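You operate a simulated robot arm through the tools that you are given. There is no shell and no other tool.

You are at the controls of a simulated robot arm. One attempt, no reset.

JOB
Clamp the dusty block in the jig, brush the dust off and release it.
Fine: use the hand brush while it is clamped and put it back; the block stays in the locked jig; other oval blocks stay. Set down upright: hand brush. What is to be rubbed or washed off counts as gone when no trace of it is left.

Only the result counts: the job must be done as asked and must still hold three seconds after the hand-in. Knocking over, shifting, dropping, spilling or breaking anything else fails it.

ROBOT AND FRAMES
A 7-joint arm with a two-finger parallel gripper, fixed in place. Base frame: the origin is on the floor under the middle of its stand, x ahead of it, y to its left, z up; the work surface is at about z = 850. Lengths are in mm, angles in degrees, forces in N, time in s.
With the tool pointing down near the work surface it reaches from about 420 to 900 mm from the base axis. Its first joint turns from -143.0 to 143.0 degrees. Payload 3 kg.
The tool frame sits at the grasp point between the pads (the TCP): z along the fingers, y along the line on which they close. The tips reach 30 mm beyond it. The gripper opens to 94 mm. The fingers are 28 mm wide and 10 mm thick; the gripper's body (50 by 96 mm) begins 55 mm behind the TCP.
Orientation is told as [roll, pitch, yaw] about the base's x, y, z axes, in that order, counted from this pose: with the fingers straight down and closing along the base's y, the tool's x points along the base's -x, its y along +y and its z along -z.

CONTROLS
- The arm moves only by the tool arm_command. Its argument "deltas" is a list of rows, each an object (a shift or turn left out is 0, a gripper value left out holds the last) with "translation": the shift along the tool's x, y, z in units of 25 mm (1.0 is 25 mm), a list of three; "angular": the turn, a rotation vector about the tool's x, y, z in units of 5 degrees (1.0 is 5 degrees), a list of three; "fingers": the finger opening in mm, from 0 to 94. In form: [{"translation": [dx, dy, dz], "angular": [wx, wy, wz], "fingers": fingers}, ...]. A call has 1 to 20 rows; each row shifts and turns the commanded pose from where the row before left it, along the tool's axes as they then stand. A call with a number of a shift or a turn outside -1 to 1 is refused whole. Each row takes 0.2 s and may step no farther than 50 mm and 8.6 degrees from the row before; otherwise, or with a gripper value out of range, the whole call is refused. Where a pose cannot be reached the arm comes as near as it can. A force on the tool above 40 N (or 10 N above the force at the start of the call, whichever is more), or a blocked arm, ends the call early, and 0.2 s more pass. Each finger travels about 72 mm/s and halts on what it meets, pressing with about 31 N; the grip force reading is that of the motor and also rises with nothing between the fingers. The clock runs only during rows and for 0.2 s after the last one: add rows that do not move to give the fingers time. It gives the time, the measured TCP pose, the force on the tool (base axes), the opening and the grip force at its end, in the units of the frame above (readings bear some noise), with the torque about the TCP (base axes, N m) and any sound that the robot's microphone picked up.
- Cameras (640 x 400 px; columns grow to the right, rows downward): "scene" is fixed at [50.5, -650.6, 1445.1]; the picture's right is [0.82, -0.57, 0.00], its down [-0.13, -0.19, -0.97] and it looks along [0.56, 0.80, -0.23] (base axes); focal length 328 px, centre (320, 200). "wrist" rides on the gripper at [76, 14, -103] in the tool frame; the picture's right is [-0.18, 0.98, 0.00], its down [-0.75, -0.14, -0.64] and it looks along [-0.63, -0.12, 0.77] (tool axes); focal length 243 px, centre (320, 200).
- camera(camera): a new picture of that camera. No time passes.
- point_at(camera, pixels): for up to 12 pixels [column, row] of the newest picture of that camera ("zoom" is the newest enlarged one), the place [x, y, z] in the base frame of the surface seen there, good to about 2 mm. No time passes.
- enlarge(camera, box): a new picture of the part [left, top, right, bottom] of that camera's present view, enlarged. No time passes.
- job_done(): hands the job in; it is judged then, once.

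Leave the gripper open and the arm clear of the work at the hand-in unless told otherwise.

The tools are called as a command line: name --argument value ..., lists and objects as JSON in quotes. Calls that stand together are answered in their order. arm_command: Moves the arm, as the interface text tells. Its arguments: {"type":"object","properties":{"deltas":{"type":"array"}},"required":["deltas"]} The other tools are called the same way: camera (camera) takes a picture; point_at (camera, pixels) gives the place of the surface under pixels of a picture; enlarge (camera, box) takes an enlarged picture of a part of a camera's view; job_done () hands the job in.

At the start:

```text
time_s: 0.0
tool_pos: [529.2, 385.6, 1151.1]
ee_rot: [0.0, 0.0, 0.0]
ft_force: [0.5, 0.0, 1.0]
moment: [0.0, -0.03, 0.04]
width: 94.1
grasp_force: 0.0
```

scene: 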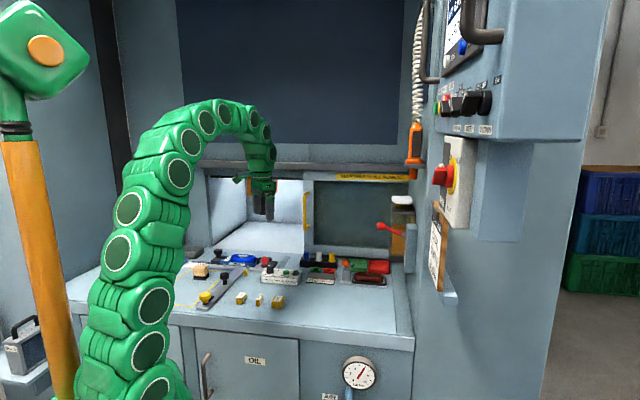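
wrist: 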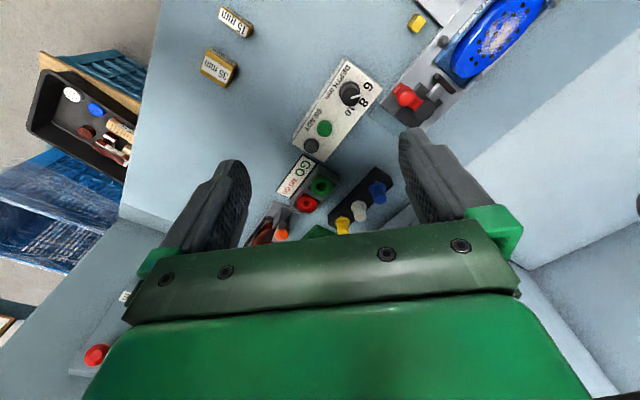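

I see a workbench with several blocks, a jig with levers, and control panels. I'll enlarge the scene's bench area first to identify things.

enlarge --camera "scene" --box '[170, 230, 410, 330]'

enlarge --camera "wrist" --box '[180, 0, 560, 240]'

```text
2.67 times, centred on (290, 280) of scene
```

zoom: 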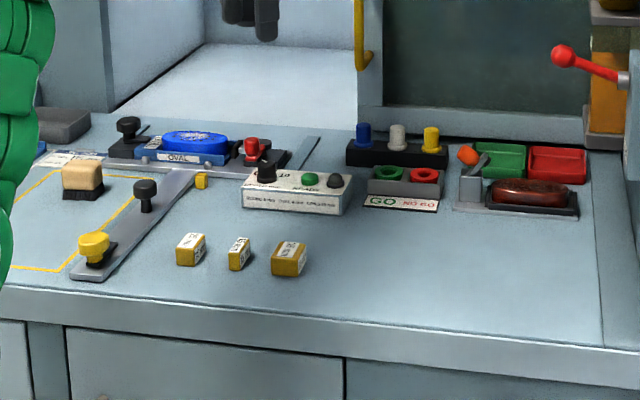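

```text
1.67 times, centred on (370, 120) of wrist
```

zoom: 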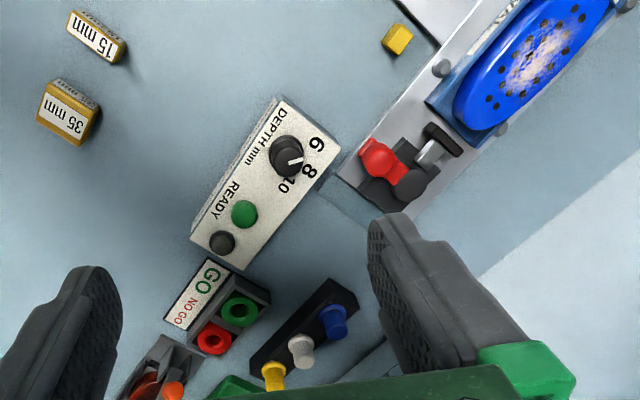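

The blue oval block with specks sits in a jig labelled OVAL, with a red toggle and a black knob. I'll get coordinates for several things in the scene enlargement: (190,143) the blue block etc.

enlarge --camera "scene" --box '[180, 240, 290, 310]'

enlarge --camera "wrist" --box '[360, 0, 600, 150]'

```text
5.71 times, centred on (235, 275) of scene
```

zoom: 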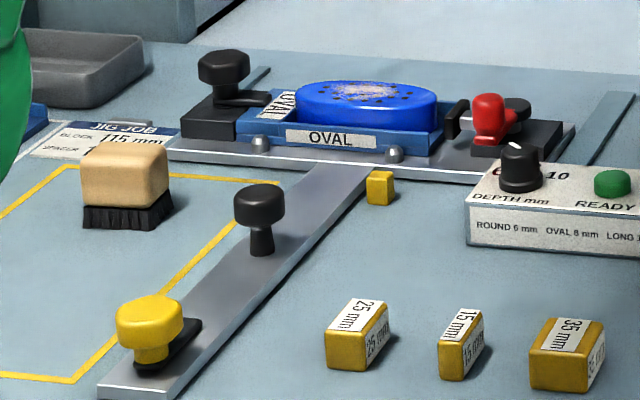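

```text
2.67 times, centred on (480, 75) of wrist
```

zoom: 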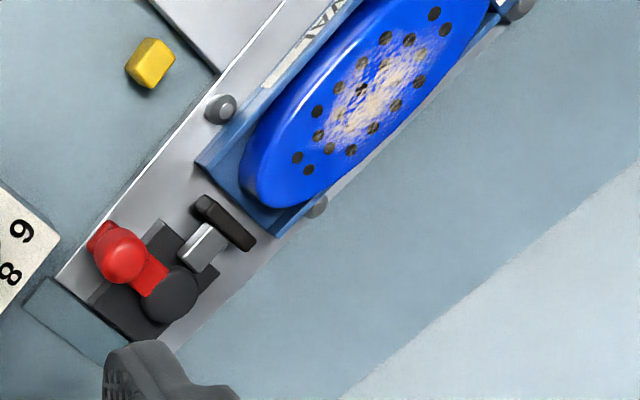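

Now I measure where key features are in this wrist enlargement: red knob (120,255), pusher pad (225,222), blue block, pins; also I'll take the layout from the scene.

point_at --camera "zoom" --pixels '[[120, 255], [170, 295], [225, 222], [150, 60], [222, 107], [370, 90], [250, 180], [480, 10], [317, 207], [75, 275], [240, 190]]'

point_at --camera "scene" --pixels '[[196, 294], [225, 283], [201, 268], [225, 275], [217, 252], [275, 270], [240, 256], [300, 256], [265, 258], [285, 263], [255, 290], [230, 298]]'

```text
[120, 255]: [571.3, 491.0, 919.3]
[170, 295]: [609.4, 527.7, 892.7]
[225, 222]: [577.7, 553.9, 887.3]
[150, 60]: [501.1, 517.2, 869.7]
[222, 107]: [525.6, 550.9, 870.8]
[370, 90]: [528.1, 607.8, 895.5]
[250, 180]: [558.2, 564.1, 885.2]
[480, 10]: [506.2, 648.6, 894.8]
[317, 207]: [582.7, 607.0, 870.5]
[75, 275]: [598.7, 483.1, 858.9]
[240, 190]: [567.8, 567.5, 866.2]
```

```text
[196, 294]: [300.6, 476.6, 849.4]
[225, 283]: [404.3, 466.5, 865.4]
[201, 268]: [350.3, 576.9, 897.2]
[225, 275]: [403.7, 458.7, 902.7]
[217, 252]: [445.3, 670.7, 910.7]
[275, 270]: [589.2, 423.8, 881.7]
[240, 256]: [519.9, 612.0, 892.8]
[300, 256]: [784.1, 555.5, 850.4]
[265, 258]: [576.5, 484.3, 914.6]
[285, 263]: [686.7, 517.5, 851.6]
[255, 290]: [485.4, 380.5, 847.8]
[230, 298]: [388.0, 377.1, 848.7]
```

The jig's long axis runs roughly along base direction (-0.7, 0.7), block centre near (528,608). The brush is near (350,577), top z 897. I'll move the arm up-level toward (280,465,1151) and yaw +45° so that the wrist camera looks over the jig.

arm_command --deltas '[{"translation": [1, 0.316, 0]}, {"translation": [1, 0.316, 0]}, {"translation": [1, 0.316, 0]}, {"translation": [1, 0.316, 0]}, {"translation": [1, 0.316, 0]}, {"translation": [1, 0.316, 0]}, {"translation": [1, 0.316, 0]}, {"translation": [1, 0.316, 0]}, {"translation": [1, 0.316, 0]}, {"translation": [1, 0.316, 0]}, {"angular": [0, 0, -1]}, {"angular": [0, 0, -1]}, {"angular": [0, 0, -1]}, {"angular": [0, 0, -1]}, {"angular": [0, 0, -1]}, {"angular": [0, 0, -1]}, {"angular": [0, 0, -1]}, {"angular": [0, 0, -1]}, {"angular": [0, 0, -1]}]'

```text
time_s: 4.0
tool_pos: [280.1, 465.0, 1151.5]
ee_rot: [0.0, 0.0, 45.1]
ft_force: [-0.2, 0.2, -0.3]
moment: [0.01, -0.02, -0.02]
width: 94.0
grasp_force: 0.0
```

The arm arrived at (280,465,1151), yaw 45. Now pictures.

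camera --camera "wrist"

camera --camera "scene"

```text
taken
```

wrist: 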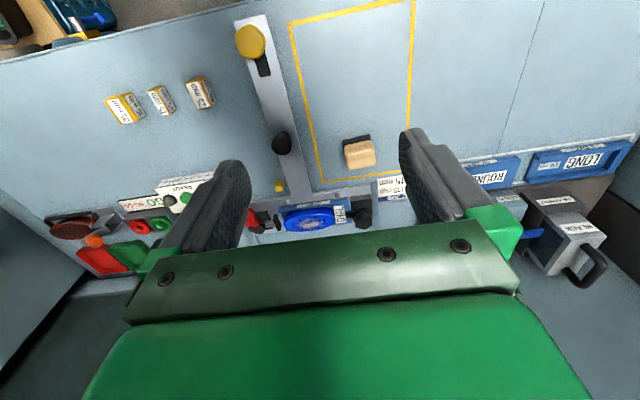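

```text
taken
```

scene: 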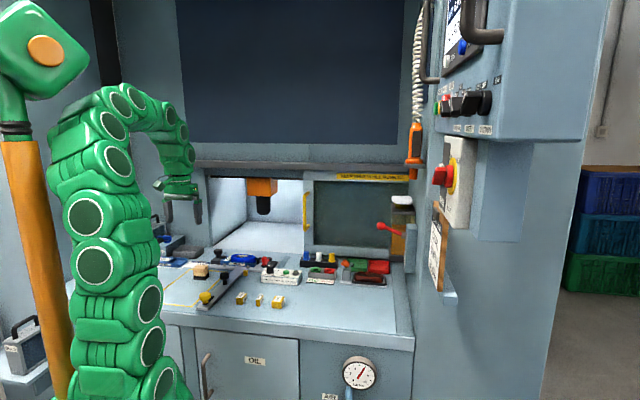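

The gripper occludes much. I want the jig higher in the picture, so I need to move the TCP nearly above it. First check obstacles: spindle at (262,190) in scene, machine front upper panel (280,165), frame (207,215).

point_at --camera "scene" --pixels '[[262, 187], [264, 208], [300, 163], [207, 215], [300, 120], [245, 225], [350, 230], [395, 227], [382, 226], [230, 175]]'

point_at --camera "wrist" --pixels '[[250, 40], [282, 143], [265, 70], [360, 152], [290, 22], [410, 3], [318, 183], [362, 217], [310, 217], [255, 218], [279, 186], [295, 190]]'

enlarge --camera "wrist" --box '[220, 0, 420, 240]'

enlarge --camera "wrist" --box '[370, 120, 640, 300]'

```text
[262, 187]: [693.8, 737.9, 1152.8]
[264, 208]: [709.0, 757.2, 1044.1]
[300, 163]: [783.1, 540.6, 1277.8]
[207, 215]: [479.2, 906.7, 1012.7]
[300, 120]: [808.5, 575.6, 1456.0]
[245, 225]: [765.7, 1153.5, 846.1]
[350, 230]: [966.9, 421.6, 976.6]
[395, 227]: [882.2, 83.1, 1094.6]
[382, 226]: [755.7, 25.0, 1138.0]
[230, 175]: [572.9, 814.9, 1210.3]
```

```text
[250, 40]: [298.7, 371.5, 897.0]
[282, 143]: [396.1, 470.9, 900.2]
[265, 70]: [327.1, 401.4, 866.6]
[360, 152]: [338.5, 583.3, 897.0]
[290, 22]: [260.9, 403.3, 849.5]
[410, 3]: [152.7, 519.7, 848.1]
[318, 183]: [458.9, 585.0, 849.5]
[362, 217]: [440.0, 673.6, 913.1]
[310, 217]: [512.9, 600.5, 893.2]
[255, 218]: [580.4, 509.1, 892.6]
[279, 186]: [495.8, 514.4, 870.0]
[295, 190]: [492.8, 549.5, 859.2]
```

```text
1.67 times, centred on (320, 120) of wrist
```

zoom: 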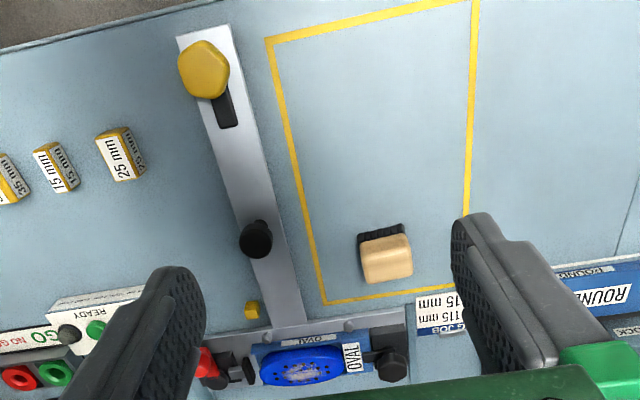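

```text
2.22 times, centred on (505, 210) of wrist
```

zoom: 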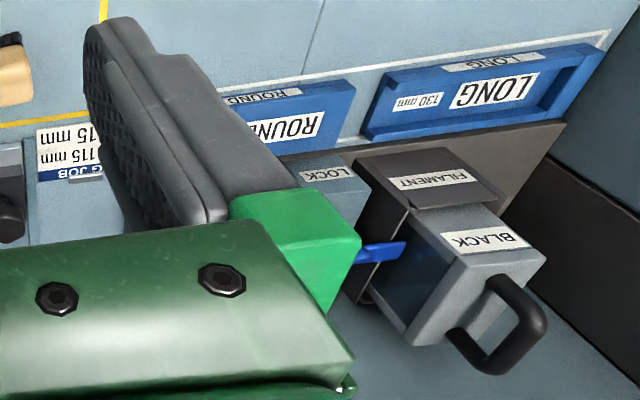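

The machine front wall is around 150 mm behind the jig; the TCP above the jig at z≈1100 is clear. I move to about (500,590,1110) to look at the jig.

arm_command --deltas '[{"translation": [-1, -0.25, 0.16]}, {"translation": [-1, -0.25, 0.16]}, {"translation": [-1, -0.25, 0.16]}, {"translation": [-1, -0.25, 0.16]}, {"translation": [-1, -0.25, 0.16]}, {"translation": [-1, -0.25, 0.16]}, {"translation": [-1, -0.25, 0.16]}, {"translation": [-1, -0.25, 0.16]}, {"translation": [-1, -0.25, 0.16]}, {"translation": [-1, -0.25, 0.16]}]'

camera --camera "wrist"

enlarge --camera "wrist" --box '[180, 20, 460, 220]'

```text
time_s: 6.2
tool_pos: [500.7, 598.5, 1109.3]
ee_rot: [0.0, 0.1, 45.0]
ft_force: [0.8, 0.6, -0.2]
moment: [0.03, -0.04, -0.04]
width: 94.2
grasp_force: 0.0
```

```text
taken
```

wrist: 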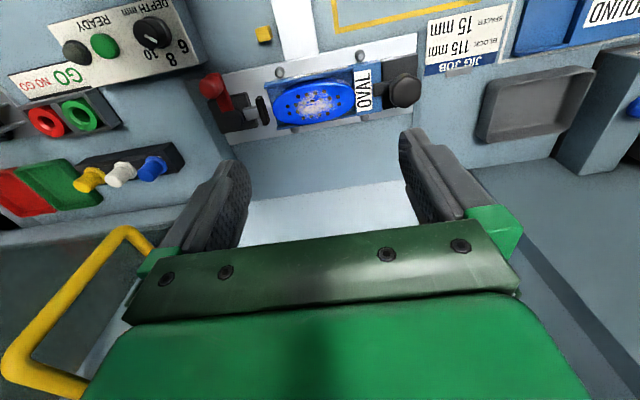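

```text
2.00 times, centred on (320, 120) of wrist
```

zoom: 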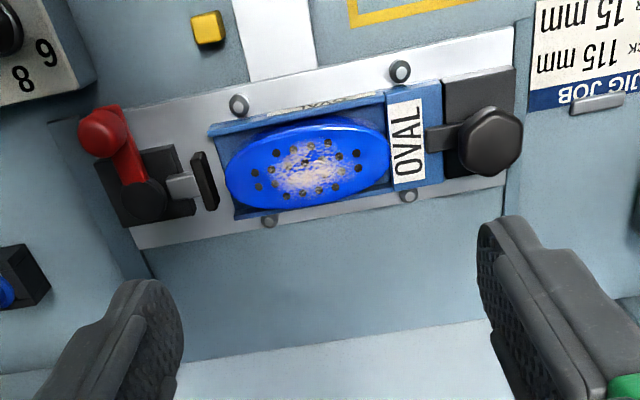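

The jig: red lever and pusher pad at the left of the picture, blue block in the OVAL nest, black knob with latch bar at the right (nest lock). I'll enlarge further on the lever and on the lock, and the scene view.

enlarge --camera "wrist" --box '[190, 50, 300, 150]'

enlarge --camera "scene" --box '[190, 235, 310, 310]'

enlarge --camera "wrist" --box '[350, 50, 450, 130]'

```text
4.00 times, centred on (245, 100) of wrist
```

zoom: 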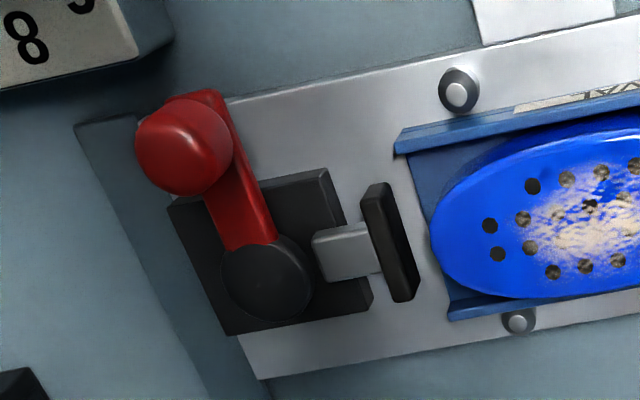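

```text
5.33 times, centred on (250, 272) of scene
```

zoom: 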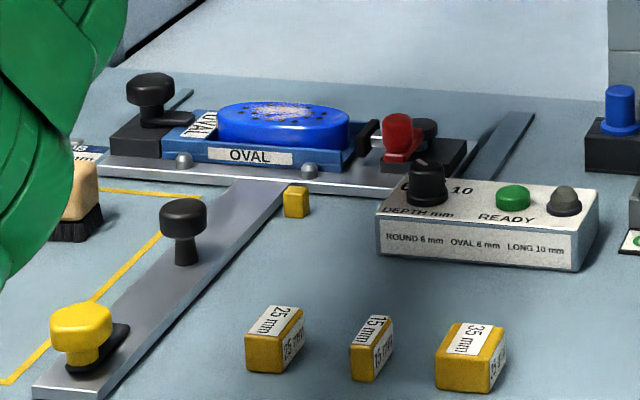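

```text
5.00 times, centred on (400, 90) of wrist
```

zoom: 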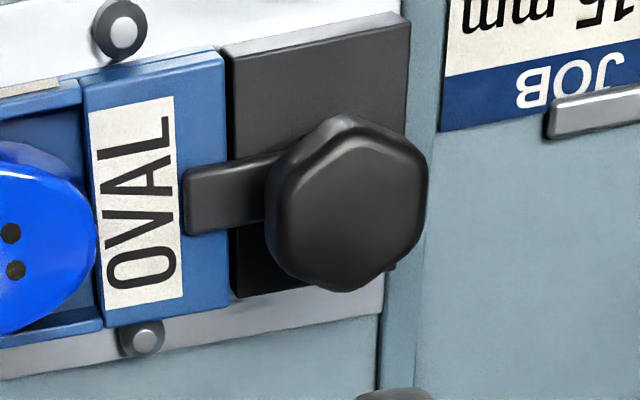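

I measure lever knob (211,87), pivot disc (231,120), arm (225,104), pad (261,110), plunger (251,113), block end (276,106), block centre (313,101), block other end (352,95), lock knob (404,90), latch bar (378,97), base plates.

point_at --camera "wrist" --pixels '[[211, 85], [231, 120], [225, 104], [262, 108], [250, 112], [276, 106], [313, 101], [352, 95], [404, 88], [376, 95], [223, 127], [240, 135]]'

enlarge --camera "wrist" --box '[190, 50, 300, 150]'

```text
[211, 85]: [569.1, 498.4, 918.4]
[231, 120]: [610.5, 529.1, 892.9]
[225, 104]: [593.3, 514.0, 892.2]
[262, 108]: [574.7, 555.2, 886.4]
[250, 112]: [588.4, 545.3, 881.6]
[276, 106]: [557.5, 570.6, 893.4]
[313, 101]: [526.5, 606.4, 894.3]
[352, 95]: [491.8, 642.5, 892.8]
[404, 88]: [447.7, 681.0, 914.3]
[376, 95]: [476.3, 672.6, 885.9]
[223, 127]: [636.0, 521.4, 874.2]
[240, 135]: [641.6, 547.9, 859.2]
```

```text
4.00 times, centred on (245, 100) of wrist
```

zoom: 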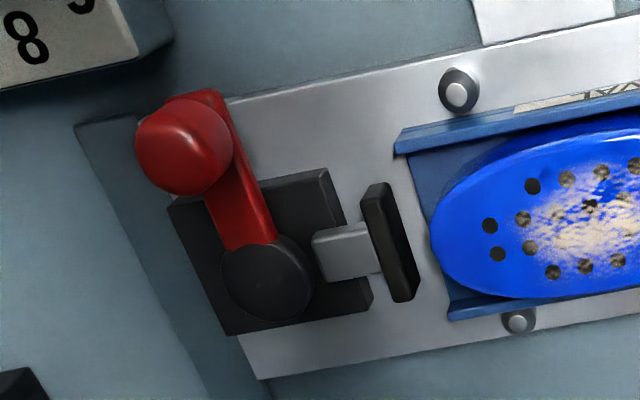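

The jig axis direction is about (-0.675, 0.738); the lever pivot is near (608,528) and the knob near (570,497,918), lever perpendicular to the axis. Next, look at the brush closely: move to (350,585,1010).

arm_command --deltas '[{"translation": [0.925, 0.772, 0.792]}, {"translation": [0.925, 0.772, 0.792]}, {"translation": [0.925, 0.772, 0.792]}, {"translation": [0.925, 0.772, 0.792]}, {"translation": [0.925, 0.772, 0.792]}]'

camera --camera "wrist"

enlarge --camera "wrist" --box '[220, 0, 420, 200]'

```text
time_s: 7.4
tool_pos: [350.4, 583.0, 1011.1]
ee_rot: [0.0, 0.0, 45.0]
ft_force: [0.0, 0.1, -0.9]
moment: [-0.03, 0.02, 0.01]
width: 94.2
grasp_force: 0.0
```

```text
taken
```

wrist: 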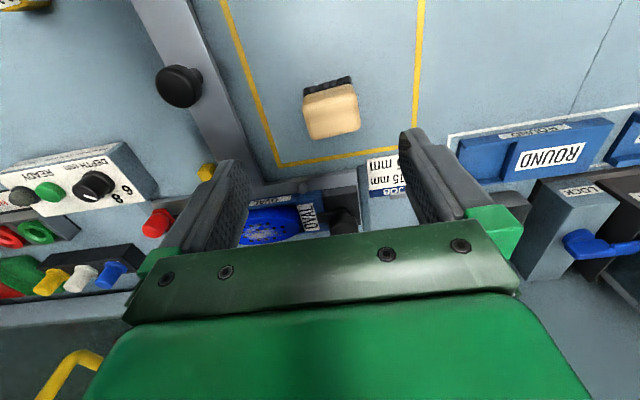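

```text
2.00 times, centred on (320, 100) of wrist
```

zoom: 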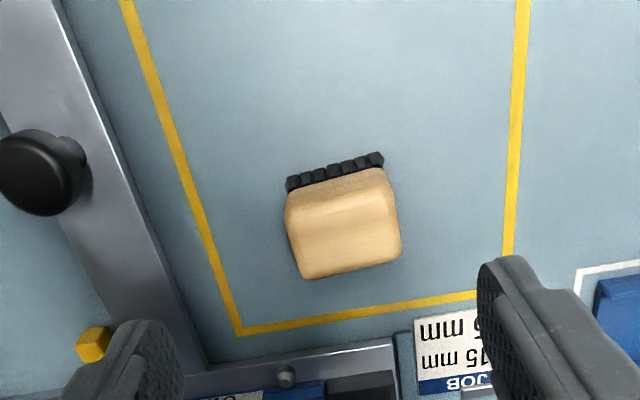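

The brush: tan body on black bristles, in the zoom at (340,225). I'll sample points on it.

point_at --camera "zoom" --pixels '[[290, 210], [388, 178], [395, 250], [312, 272], [345, 235], [340, 200], [292, 188], [378, 160], [335, 172], [300, 245], [392, 215], [350, 265]]'

enlarge --camera "scene" --box '[180, 240, 250, 300]'

```text
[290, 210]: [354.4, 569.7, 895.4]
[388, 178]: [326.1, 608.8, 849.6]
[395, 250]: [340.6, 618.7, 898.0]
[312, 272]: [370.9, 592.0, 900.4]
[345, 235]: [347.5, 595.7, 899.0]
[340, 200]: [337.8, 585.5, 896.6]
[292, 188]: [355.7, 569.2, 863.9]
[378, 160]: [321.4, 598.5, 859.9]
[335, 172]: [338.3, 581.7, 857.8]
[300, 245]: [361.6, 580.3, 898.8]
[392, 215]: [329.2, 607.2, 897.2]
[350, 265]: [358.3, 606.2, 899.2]
```

```text
6.67 times, centred on (215, 270) of scene
```

zoom: 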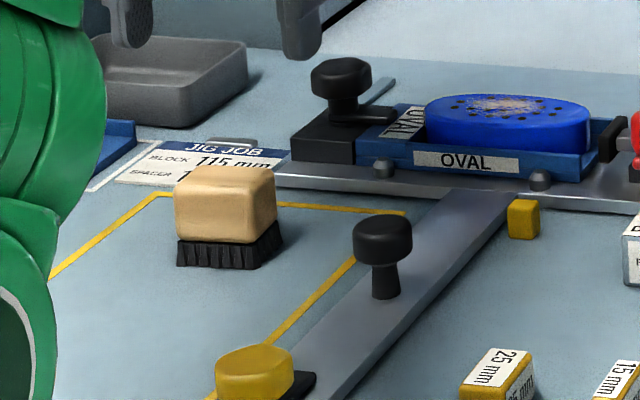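

Brush body: about 45 × 30 mm, centre near (348,596), top z 899, bristles to 850, long side along ~131°. Now I go above the red lever for a close look, to about (575,505,1010).

arm_command --deltas '[{"translation": [-0.462, -0.951, 0]}, {"translation": [-0.462, -0.951, 0]}, {"translation": [-0.462, -0.951, 0]}, {"translation": [-0.462, -0.951, 0]}, {"translation": [-0.462, -0.951, 0]}, {"translation": [-0.462, -0.951, 0]}, {"translation": [-0.462, -0.951, 0]}, {"translation": [-0.462, -0.951, 0]}, {"translation": [-0.462, -0.951, 0]}]'

camera --camera "wrist"

enlarge --camera "wrist" --box '[240, 20, 420, 200]'

enlarge --camera "scene" --box '[235, 245, 305, 290]'

```text
time_s: 9.4
tool_pos: [575.6, 507.0, 1010.5]
ee_rot: [0.0, -0.1, 45.0]
ft_force: [-0.3, 0.0, 0.0]
moment: [-0.02, 0.01, 0.02]
width: 94.1
grasp_force: 0.1
```

```text
taken
```

wrist: 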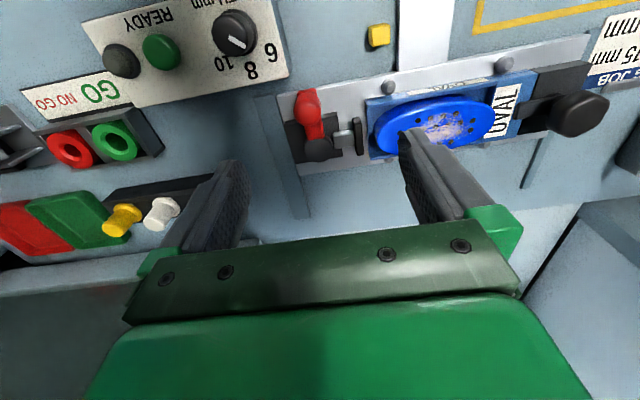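

```text
2.22 times, centred on (330, 110) of wrist
```

zoom: 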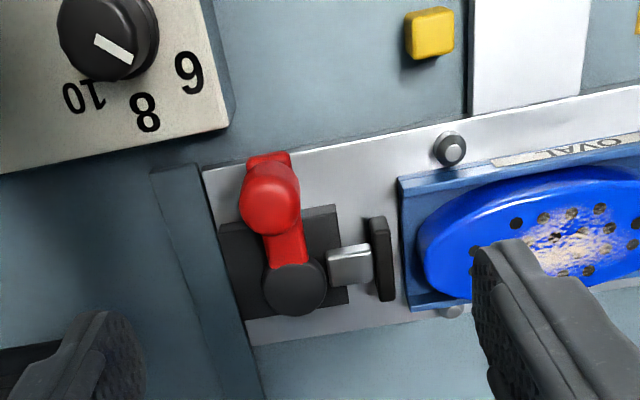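

```text
8.89 times, centred on (270, 268) of scene
```

zoom: 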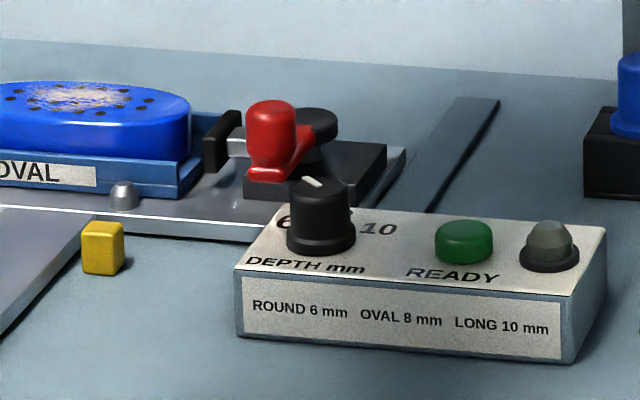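

The knob is a vertical red cylinder. I measure knob top and sides in this scene zoom: (270,110), (250,140), (293,140), (270,175), arm (300,150), disc (320,120), and pad (222,140).

point_at --camera "zoom" --pixels '[[270, 106], [252, 140], [290, 140], [270, 140], [268, 176], [305, 140], [320, 115], [222, 140], [240, 142], [320, 170], [212, 165], [188, 130]]'

point_at --camera "wrist" --pixels '[[308, 98], [310, 108], [316, 148], [314, 127], [357, 137], [343, 140], [310, 118], [380, 132]]'

```text
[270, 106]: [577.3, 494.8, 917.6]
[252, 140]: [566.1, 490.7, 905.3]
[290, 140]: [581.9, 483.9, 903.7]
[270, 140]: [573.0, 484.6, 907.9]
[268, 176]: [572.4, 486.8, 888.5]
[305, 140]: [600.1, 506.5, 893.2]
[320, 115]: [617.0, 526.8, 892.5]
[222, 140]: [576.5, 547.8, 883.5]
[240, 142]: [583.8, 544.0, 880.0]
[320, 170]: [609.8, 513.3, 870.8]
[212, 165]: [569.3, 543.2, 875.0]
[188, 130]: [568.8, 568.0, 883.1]
```

```text
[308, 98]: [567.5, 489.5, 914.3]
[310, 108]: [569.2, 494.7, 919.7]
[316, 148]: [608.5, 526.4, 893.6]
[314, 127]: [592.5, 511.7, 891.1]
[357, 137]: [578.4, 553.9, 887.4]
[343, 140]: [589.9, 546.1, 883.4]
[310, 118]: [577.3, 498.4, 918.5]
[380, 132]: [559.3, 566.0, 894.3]
```

Knob centre ≈ (575,493.5), z 888–919; pivot ≈ (610,527). Before descending, I check the DEPTH box's nearby corner at wrist pixel (283,70) and others.

point_at --camera "wrist" --pixels '[[283, 68], [265, 60], [270, 20], [235, 35], [205, 80], [286, 76], [292, 130], [300, 190], [260, 100], [310, 165], [295, 160], [302, 145]]'

```text
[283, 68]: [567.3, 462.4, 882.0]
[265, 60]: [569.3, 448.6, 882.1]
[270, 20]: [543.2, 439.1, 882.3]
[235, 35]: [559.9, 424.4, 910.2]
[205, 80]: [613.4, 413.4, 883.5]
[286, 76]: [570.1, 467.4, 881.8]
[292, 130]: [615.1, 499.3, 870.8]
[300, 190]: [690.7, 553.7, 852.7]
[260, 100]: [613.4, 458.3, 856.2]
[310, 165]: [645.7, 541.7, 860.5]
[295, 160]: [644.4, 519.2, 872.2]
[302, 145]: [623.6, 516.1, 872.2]
```

Box top is z 882, knob spans 888–919. I move directly above the knob (575,493.5), set the opening to 46 mm, and go down to z 965 first, then check alignment.

arm_command --deltas '[{"translation": [0.4, -0.36, 0], "fingers": 46}, {"translation": [0, 0, 0.6], "fingers": 46}, {"translation": [0, 0, 0.6], "fingers": 46}, {"translation": [0, 0, 0.6], "fingers": 46}]'

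camera --camera "wrist"

enlarge --camera "scene" --box '[220, 210, 320, 290]'

```text
time_s: 10.4
tool_pos: [573.9, 493.4, 967.2]
ee_rot: [-0.1, 0.0, 45.0]
ft_force: [-0.5, 1.1, 0.0]
moment: [0.01, -0.03, 0.01]
width: 45.8
grasp_force: 0.0
```

```text
taken
```

wrist: 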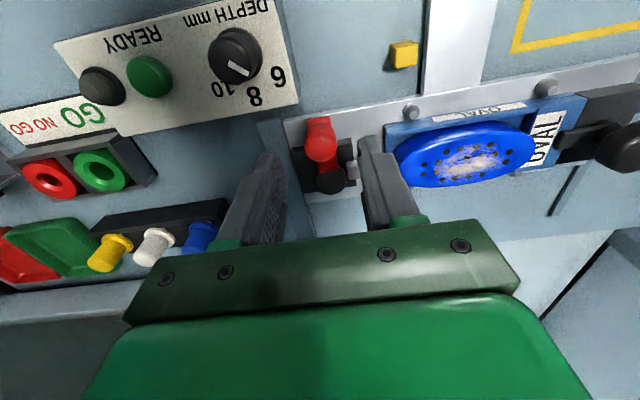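

```text
5.00 times, centred on (270, 250) of scene
```

zoom: 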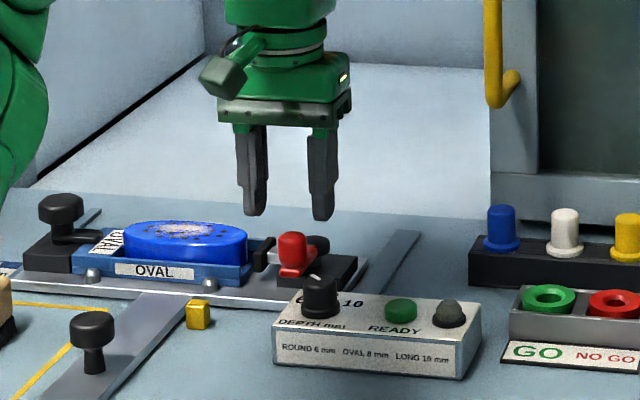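

The fingers straddle the knob from above and look centred. I descend 39 mm to TCP z≈928 (tips 898, above the arm).

arm_command --deltas '[{"translation": [0, 0, 0.4]}, {"translation": [0, 0, 0.4]}, {"translation": [0, 0, 0.4]}, {"translation": [0, 0, 0.36]}]'

camera --camera "wrist"

enlarge --camera "scene" --box '[235, 230, 305, 280]'

```text
time_s: 11.4
tool_pos: [575.4, 492.9, 927.3]
ee_rot: [0.0, 0.1, 45.0]
ft_force: [-0.5, 0.0, 1.0]
moment: [0.03, 0.05, 0.0]
width: 46.0
grasp_force: 0.1
```

```text
taken
```

wrist: 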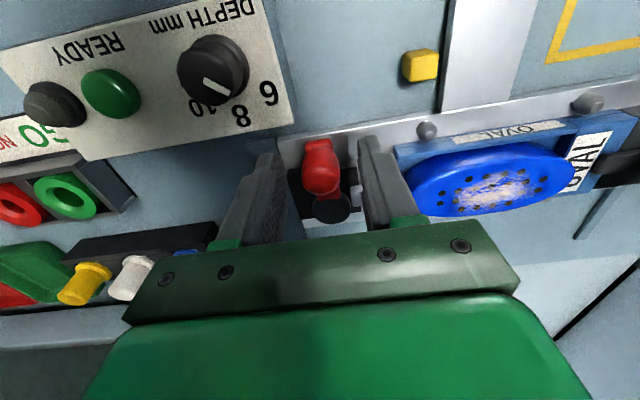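

```text
8.00 times, centred on (270, 255) of scene
```

zoom: 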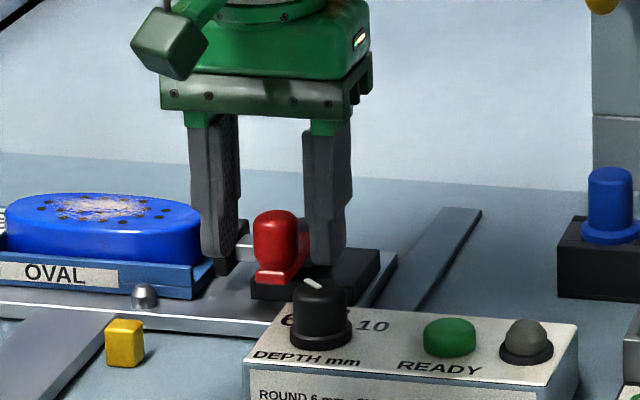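

The knob sits between the fingers. I close to 28 mm to form a loose fork and check force.

arm_command --deltas '[{"fingers": 28}, {"fingers": 28}]'

camera --camera "wrist"

enlarge --camera "scene" --box '[235, 230, 305, 280]'

```text
time_s: 12.0
tool_pos: [576.5, 492.9, 928.4]
ee_rot: [0.0, 0.0, 45.0]
ft_force: [-0.6, 0.2, 0.3]
moment: [-0.01, 0.01, -0.01]
width: 28.0
grasp_force: 0.1
```

```text
taken
```

wrist: 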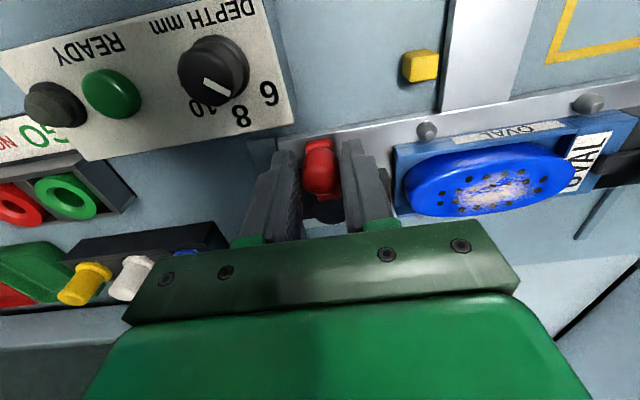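

```text
8.00 times, centred on (270, 255) of scene
```

zoom: 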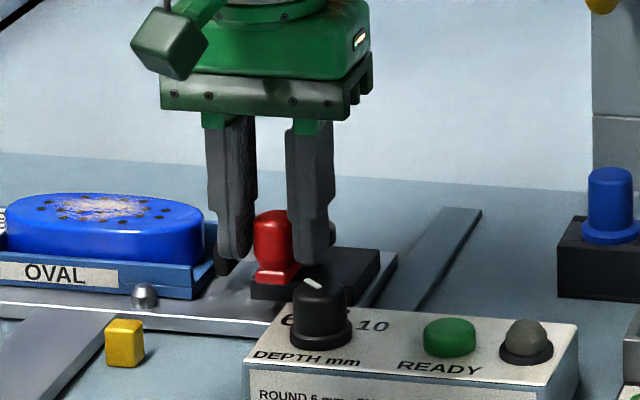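

Fork is around the knob with no force. I try a careful test push of 12 mm along tool +y (toward the block side), in 2 mm steps.

arm_command --deltas '[{"translation": [0, 0.08, 0]}, {"translation": [0, 0.08, 0]}, {"translation": [0, 0.08, 0]}, {"translation": [0, 0.08, 0]}, {"translation": [0, 0.08, 0]}]'

camera --camera "wrist"

```text
time_s: 13.2
tool_pos: [569.2, 498.7, 927.9]
ee_rot: [0.1, -0.1, 45.0]
ft_force: [14.3, -13.8, 2.2]
moment: [-0.35, -0.48, -0.06]
width: 39.2
grasp_force: 9.9
```

```text
taken
```

wrist: 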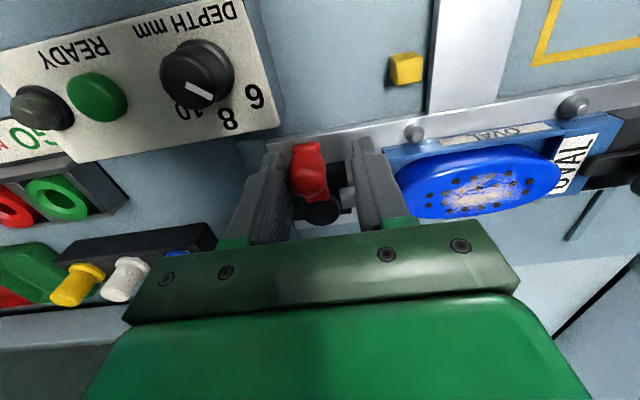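

A 20 N resistance and the knob did not move: this way is a stop. I go back 10 mm, and then test the other way (tool -y) by 10 mm.

arm_command --deltas '[{"translation": [0, -0.2, 0], "fingers": 28}, {"translation": [0, -0.2, 0]}, {"translation": [0, 0, 0]}, {"translation": [0, -0.08, 0]}, {"translation": [0, -0.08, 0]}, {"translation": [0, -0.08, 0]}, {"translation": [0, -0.08, 0]}, {"translation": [0, -0.08, 0]}]'

camera --camera "wrist"

enlarge --camera "scene" --box '[235, 230, 305, 280]'

```text
time_s: 15.0
tool_pos: [581.2, 486.3, 927.6]
ee_rot: [0.1, 0.1, 45.0]
ft_force: [-0.3, 0.6, 0.6]
moment: [0.0, 0.02, -0.03]
width: 28.3
grasp_force: 0.4
```

```text
taken
```

wrist: 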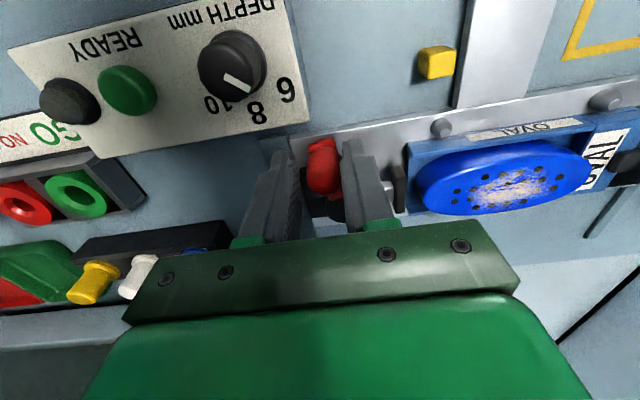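

```text
8.00 times, centred on (270, 255) of scene
```

zoom: 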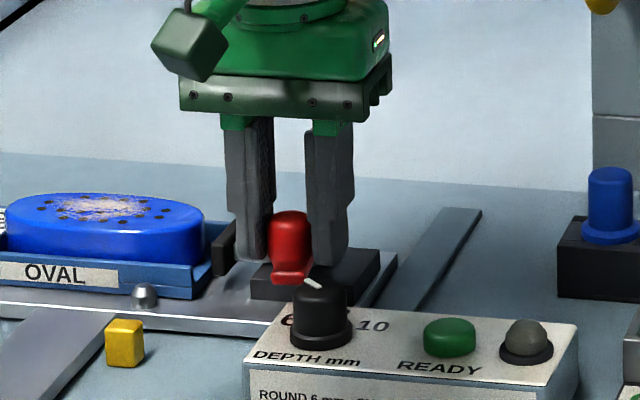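

The knob moved about 7 mm with hardly any force: the clamp lever turns away from the block (base-counter-clockwise). I follow the arc about the pivot (610,527): 5 rows of 5° each.

arm_command --deltas '[{"translation": [-0.037, -0.17, 0], "angular": [0, 0, -1]}, {"translation": [-0.037, -0.17, 0], "angular": [0, 0, -1]}, {"translation": [-0.037, -0.17, 0], "angular": [0, 0, -1]}, {"translation": [-0.037, -0.17, 0], "angular": [0, 0, -1]}, {"translation": [-0.037, -0.17, 0], "angular": [0, 0, -1]}]'

camera --camera "wrist"

enlarge --camera "scene" --box '[235, 230, 305, 280]'

```text
time_s: 16.2
tool_pos: [601.5, 477.2, 926.6]
ee_rot: [0.0, 0.0, 70.1]
ft_force: [0.1, 0.3, -0.4]
moment: [-0.01, -0.01, 0.01]
width: 28.2
grasp_force: 0.0
```

```text
taken
```

wrist: 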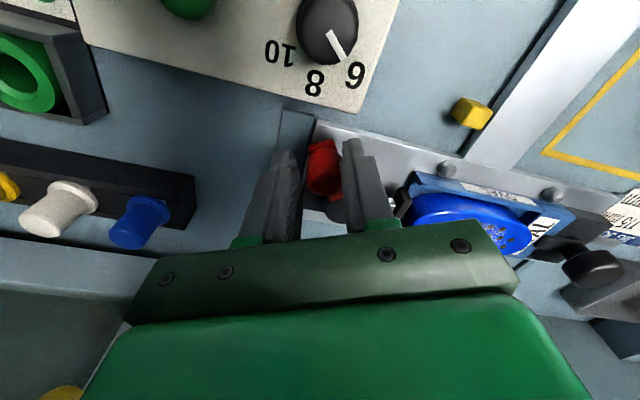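

```text
8.00 times, centred on (270, 255) of scene
```

zoom: 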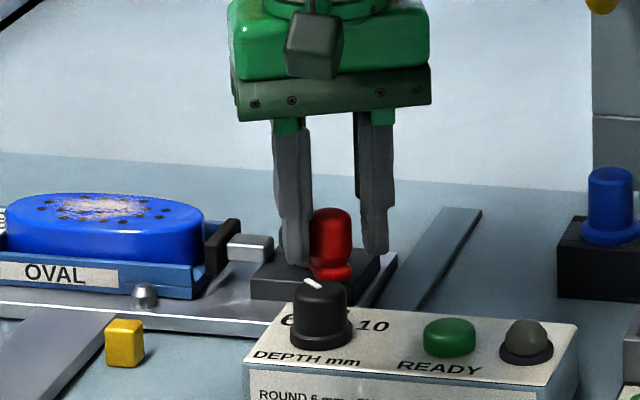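

The lever turns freely and the plunger is extending toward the block. I continue with another 4 × 5°.

arm_command --deltas '[{"translation": [-0.037, -0.17, 0], "angular": [0, 0, -1]}, {"translation": [-0.037, -0.17, 0], "angular": [0, 0, -1]}, {"translation": [-0.037, -0.17, 0], "angular": [0, 0, -1]}, {"translation": [-0.037, -0.17, 0], "angular": [0, 0, -1]}]'

camera --camera "wrist"

enlarge --camera "scene" --box '[235, 230, 305, 280]'

```text
time_s: 17.2
tool_pos: [617.9, 477.9, 927.2]
ee_rot: [-0.1, 0.0, 90.2]
ft_force: [0.2, 0.5, -0.2]
moment: [0.0, -0.01, -0.01]
width: 28.0
grasp_force: 0.1
```

```text
taken
```

wrist: 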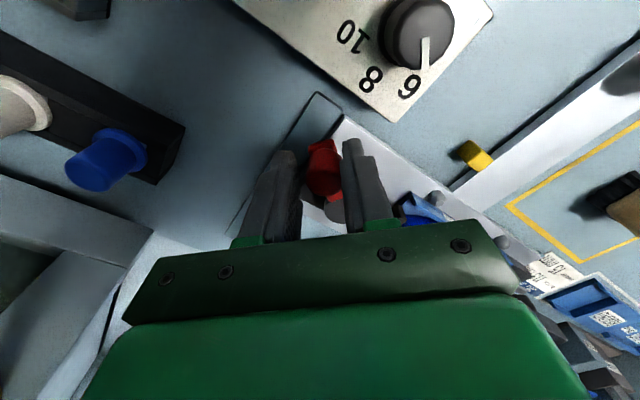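

```text
8.00 times, centred on (270, 255) of scene
```

zoom: 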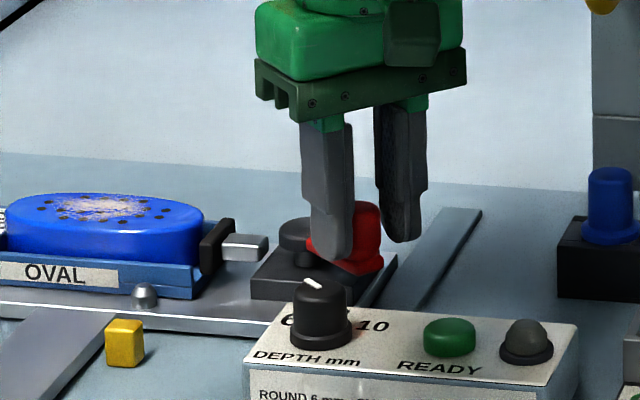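

No force yet; the pad has approached the block. I continue 4 × 5°, watching the force.

arm_command --deltas '[{"translation": [-0.037, -0.17, 0], "angular": [0, 0, -1]}, {"translation": [-0.037, -0.17, 0], "angular": [0, 0, -1]}, {"translation": [-0.037, -0.17, 0], "angular": [0, 0, -1]}, {"translation": [-0.037, -0.17, 0], "angular": [0, 0, -1]}]'

camera --camera "wrist"

enlarge --camera "scene" --box '[235, 230, 305, 280]'

```text
time_s: 18.2
tool_pos: [634.4, 483.3, 928.7]
ee_rot: [0.0, 0.0, 110.1]
ft_force: [-0.5, -0.3, -0.2]
moment: [0.0, 0.02, 0.0]
width: 28.2
grasp_force: 0.0
```

```text
taken
```

wrist: 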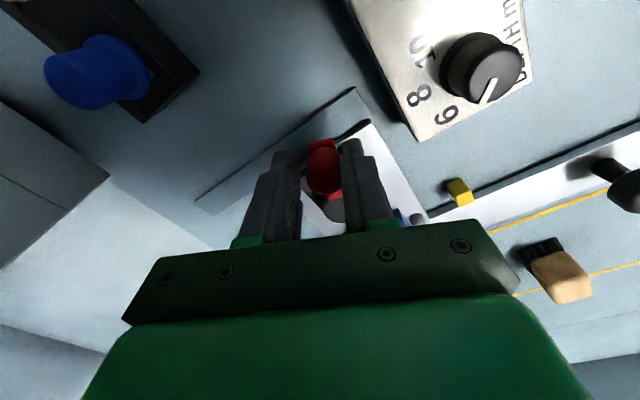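

```text
8.00 times, centred on (270, 255) of scene
```

zoom: 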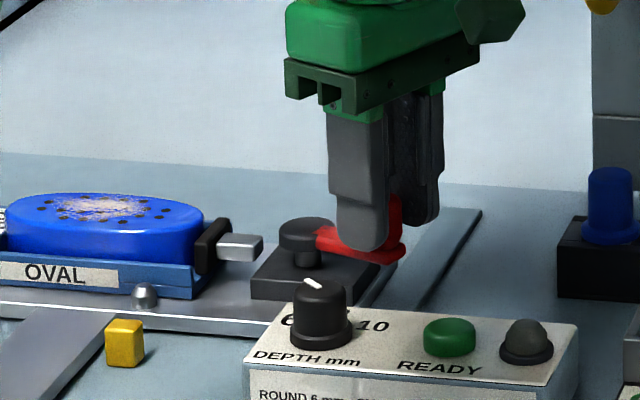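

The pad now visually touches the block's end. Still no force; I continue 3 × 5°.

arm_command --deltas '[{"translation": [-0.037, -0.17, 0], "angular": [0, 0, -1]}, {"translation": [-0.037, -0.17, 0], "angular": [0, 0, -1]}, {"translation": [-0.037, -0.17, 0], "angular": [0, 0, -1]}]'

enlarge --camera "scene" --box '[235, 230, 305, 280]'

```text
time_s: 19.0
tool_pos: [644.2, 491.3, 927.5]
ee_rot: [0.2, -0.1, 125.1]
ft_force: [-6.6, -1.6, -1.2]
moment: [-0.04, 0.19, -0.05]
width: 31.5
grasp_force: 3.2
```

```text
8.00 times, centred on (270, 255) of scene
```

zoom: 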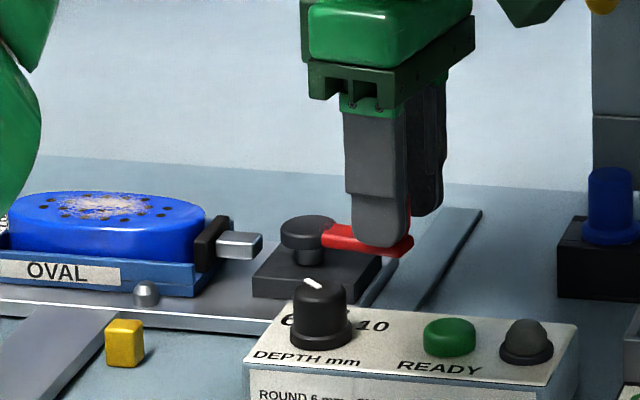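

Resistance of about 7 N begins. I push a bit more (2 × 4°) to find whether it's the end stop.

arm_command --deltas '[{"translation": [-0.03, -0.136, 0], "angular": [0, 0, -0.8]}, {"translation": [-0.03, -0.136, 0], "angular": [0, 0, -0.8]}]'

camera --camera "wrist"

enlarge --camera "scene" --box '[235, 230, 305, 280]'

```text
time_s: 19.6
tool_pos: [649.1, 496.9, 927.4]
ee_rot: [0.0, 0.0, 133.0]
ft_force: [-1.0, -0.9, -0.3]
moment: [-0.02, -0.01, -0.01]
width: 28.8
grasp_force: 0.3
```

```text
taken
```

wrist: 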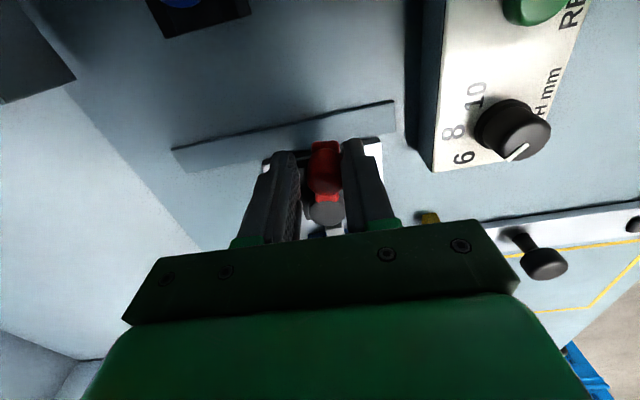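

```text
8.00 times, centred on (270, 255) of scene
```

zoom: 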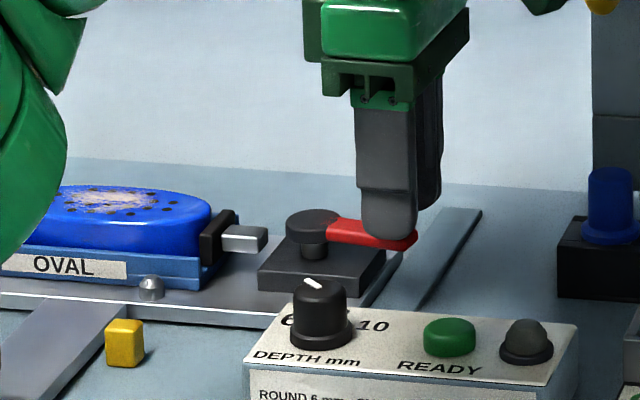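

The force dropped and in the scene zoom the OVAL label seems to have moved (51,273 → 65,267). The whole jig may have slid a bit. I look at the scene more widely before doing anything else.

enlarge --camera "scene" --box '[190, 235, 310, 310]'

camera --camera "scene"

```text
5.33 times, centred on (250, 272) of scene
```

zoom: 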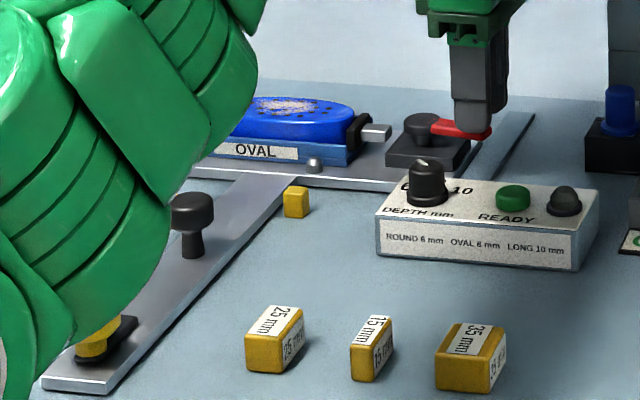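

```text
taken
```

scene: 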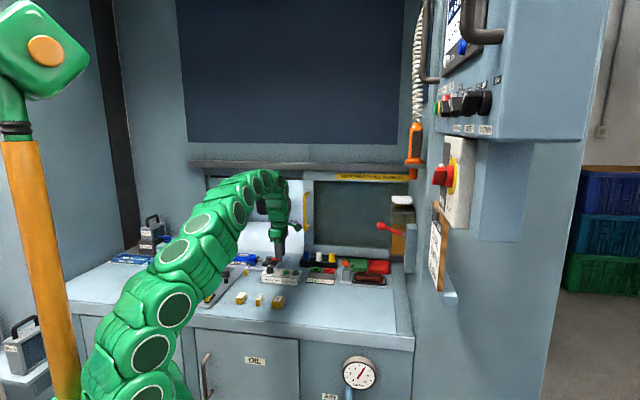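

The whole T-shaped carriage appears to have slid away from the robot (post top (183,210) → (192,205)). I measure post, pin, block and rail corner now.

point_at --camera "zoom" --pixels '[[192, 202], [314, 163], [290, 103], [43, 380], [110, 392], [296, 195], [440, 150], [418, 120], [348, 115], [190, 240]]'

point_at --camera "wrist" --pixels '[[545, 262], [325, 170], [325, 213], [330, 232], [370, 150], [280, 155]]'

```text
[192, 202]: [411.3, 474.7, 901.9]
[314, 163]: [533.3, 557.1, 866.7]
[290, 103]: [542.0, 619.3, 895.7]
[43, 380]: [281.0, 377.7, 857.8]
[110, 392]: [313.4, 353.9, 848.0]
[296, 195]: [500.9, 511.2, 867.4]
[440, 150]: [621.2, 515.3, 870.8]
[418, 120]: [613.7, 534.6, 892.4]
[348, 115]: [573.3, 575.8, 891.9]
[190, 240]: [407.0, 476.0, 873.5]
```

```text
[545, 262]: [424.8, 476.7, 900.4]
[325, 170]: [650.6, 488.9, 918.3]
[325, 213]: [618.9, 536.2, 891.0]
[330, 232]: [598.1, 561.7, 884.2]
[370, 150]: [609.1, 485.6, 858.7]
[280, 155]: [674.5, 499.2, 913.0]
```

The carriage slid about 10 mm away from the robot, so it is a sliding jig with low friction. I'll raise the gripper off the knob and inspect the clamp state before correcting.

arm_command --deltas '[{"fingers": 40}, {"fingers": 40}, {"translation": [0, 0, -0.8]}, {"translation": [0, 0, -0.8]}, {"translation": [0, 0, -0.8]}, {"translation": [0, 0, -0.8]}, {"translation": [0, 0, -0.8]}]'

camera --camera "wrist"

enlarge --camera "scene" --box '[190, 235, 310, 310]'

```text
time_s: 21.2
tool_pos: [649.8, 497.1, 1027.6]
ee_rot: [0.0, 0.0, 133.0]
ft_force: [0.9, 0.6, -0.3]
moment: [0.0, -0.05, 0.03]
width: 40.0
grasp_force: 0.1
```

```text
taken
```

wrist: 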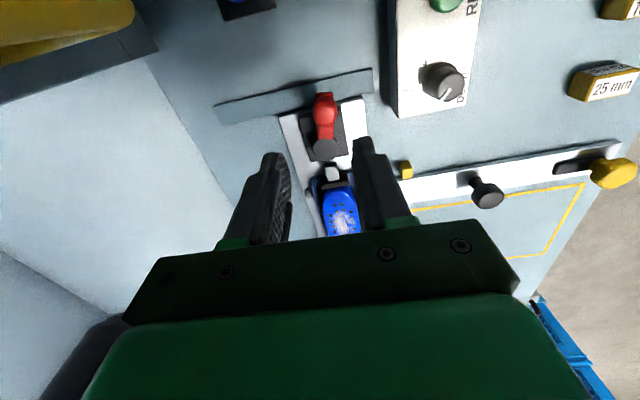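

```text
5.33 times, centred on (250, 272) of scene
```

zoom: 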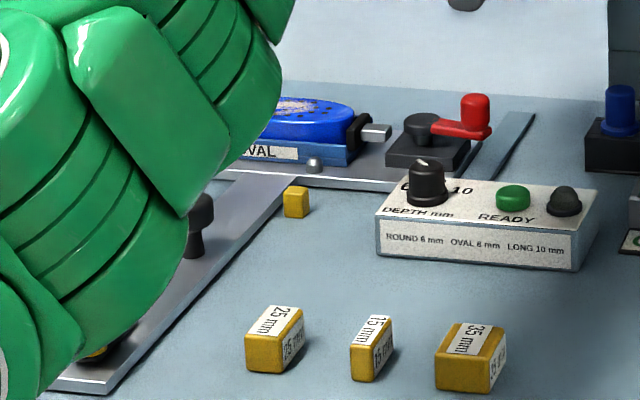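

I enlarge the wrist view around the lever and the pad to see the clamp state.

enlarge --camera "wrist" --box '[250, 60, 410, 240]'

point_at --camera "wrist" --pixels '[[324, 100], [326, 148], [325, 130], [333, 173], [340, 205], [487, 190], [615, 170], [404, 170], [570, 165], [316, 187], [365, 102], [285, 120]]'

```text
2.22 times, centred on (330, 150) of wrist
```

zoom: 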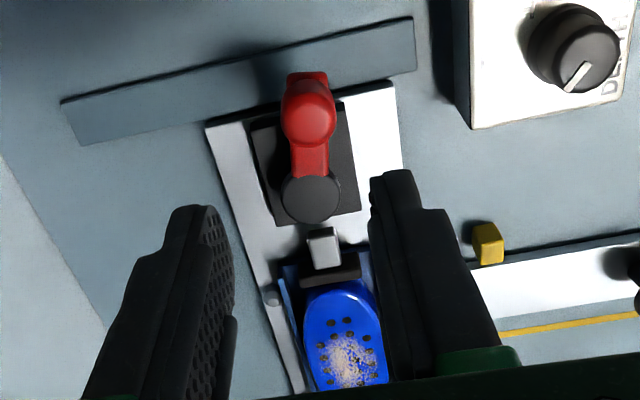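

```text
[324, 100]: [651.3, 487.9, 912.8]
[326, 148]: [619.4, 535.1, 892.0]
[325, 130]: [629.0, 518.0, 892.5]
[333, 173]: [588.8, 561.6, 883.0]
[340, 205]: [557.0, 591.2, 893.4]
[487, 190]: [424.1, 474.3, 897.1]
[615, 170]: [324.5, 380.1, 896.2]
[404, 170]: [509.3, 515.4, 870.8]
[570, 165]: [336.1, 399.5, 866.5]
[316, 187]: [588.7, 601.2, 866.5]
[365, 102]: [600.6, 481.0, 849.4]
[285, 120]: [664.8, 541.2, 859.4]
```

The pad touches the block's end and the lever has turned about 82°. I'll turn the tool back to yaw ~45 while rising, for a good overview of the jig and the yellow knob.

arm_command --deltas '[{"translation": [0, 0, -0.16], "angular": [0, 0, 1]}, {"translation": [0, 0, -0.16], "angular": [0, 0, 1]}, {"translation": [0, 0, -0.16], "angular": [0, 0, 1]}, {"translation": [0, 0, -0.16], "angular": [0, 0, 1]}, {"translation": [0, 0, -0.16], "angular": [0, 0, 1]}, {"translation": [0, 0, -0.16], "angular": [0, 0, 1]}, {"translation": [0, 0, -0.16], "angular": [0, 0, 1]}, {"translation": [0, 0, -0.16], "angular": [0, 0, 1]}, {"translation": [0, 0, -0.16], "angular": [0, 0, 1]}, {"translation": [0, 0, -0.16], "angular": [0, 0, 1]}, {"translation": [0, 0, -0.16], "angular": [0, 0, 1]}, {"translation": [0, 0, -0.16], "angular": [0, 0, 1]}, {"translation": [0, 0, -0.16], "angular": [0, 0, 1]}, {"translation": [0, 0, -0.16], "angular": [0, 0, 1]}, {"translation": [0, 0, -0.16], "angular": [0, 0, 1]}, {"translation": [0, 0, -0.16], "angular": [0, 0, 1]}, {"translation": [0, 0, -0.16], "angular": [0, 0, 1]}, {"translation": [0, 0, -0.16], "angular": [0, 0, 0.6]}]'

camera --camera "wrist"

```text
time_s: 25.0
tool_pos: [649.7, 496.2, 1099.4]
ee_rot: [0.0, 0.0, 44.8]
ft_force: [-0.8, 0.4, 0.2]
moment: [-0.01, -0.02, 0.0]
width: 40.1
grasp_force: 0.1
```

```text
taken
```

wrist: 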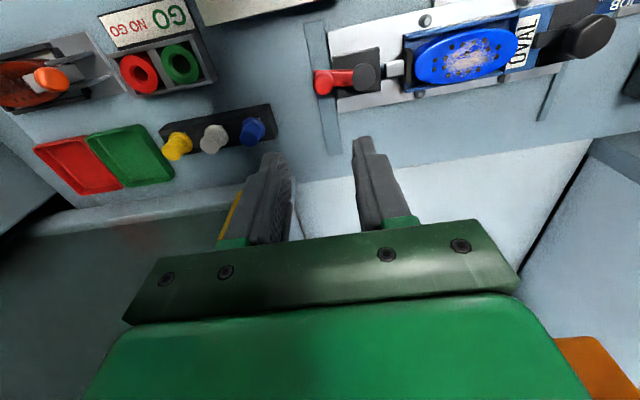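

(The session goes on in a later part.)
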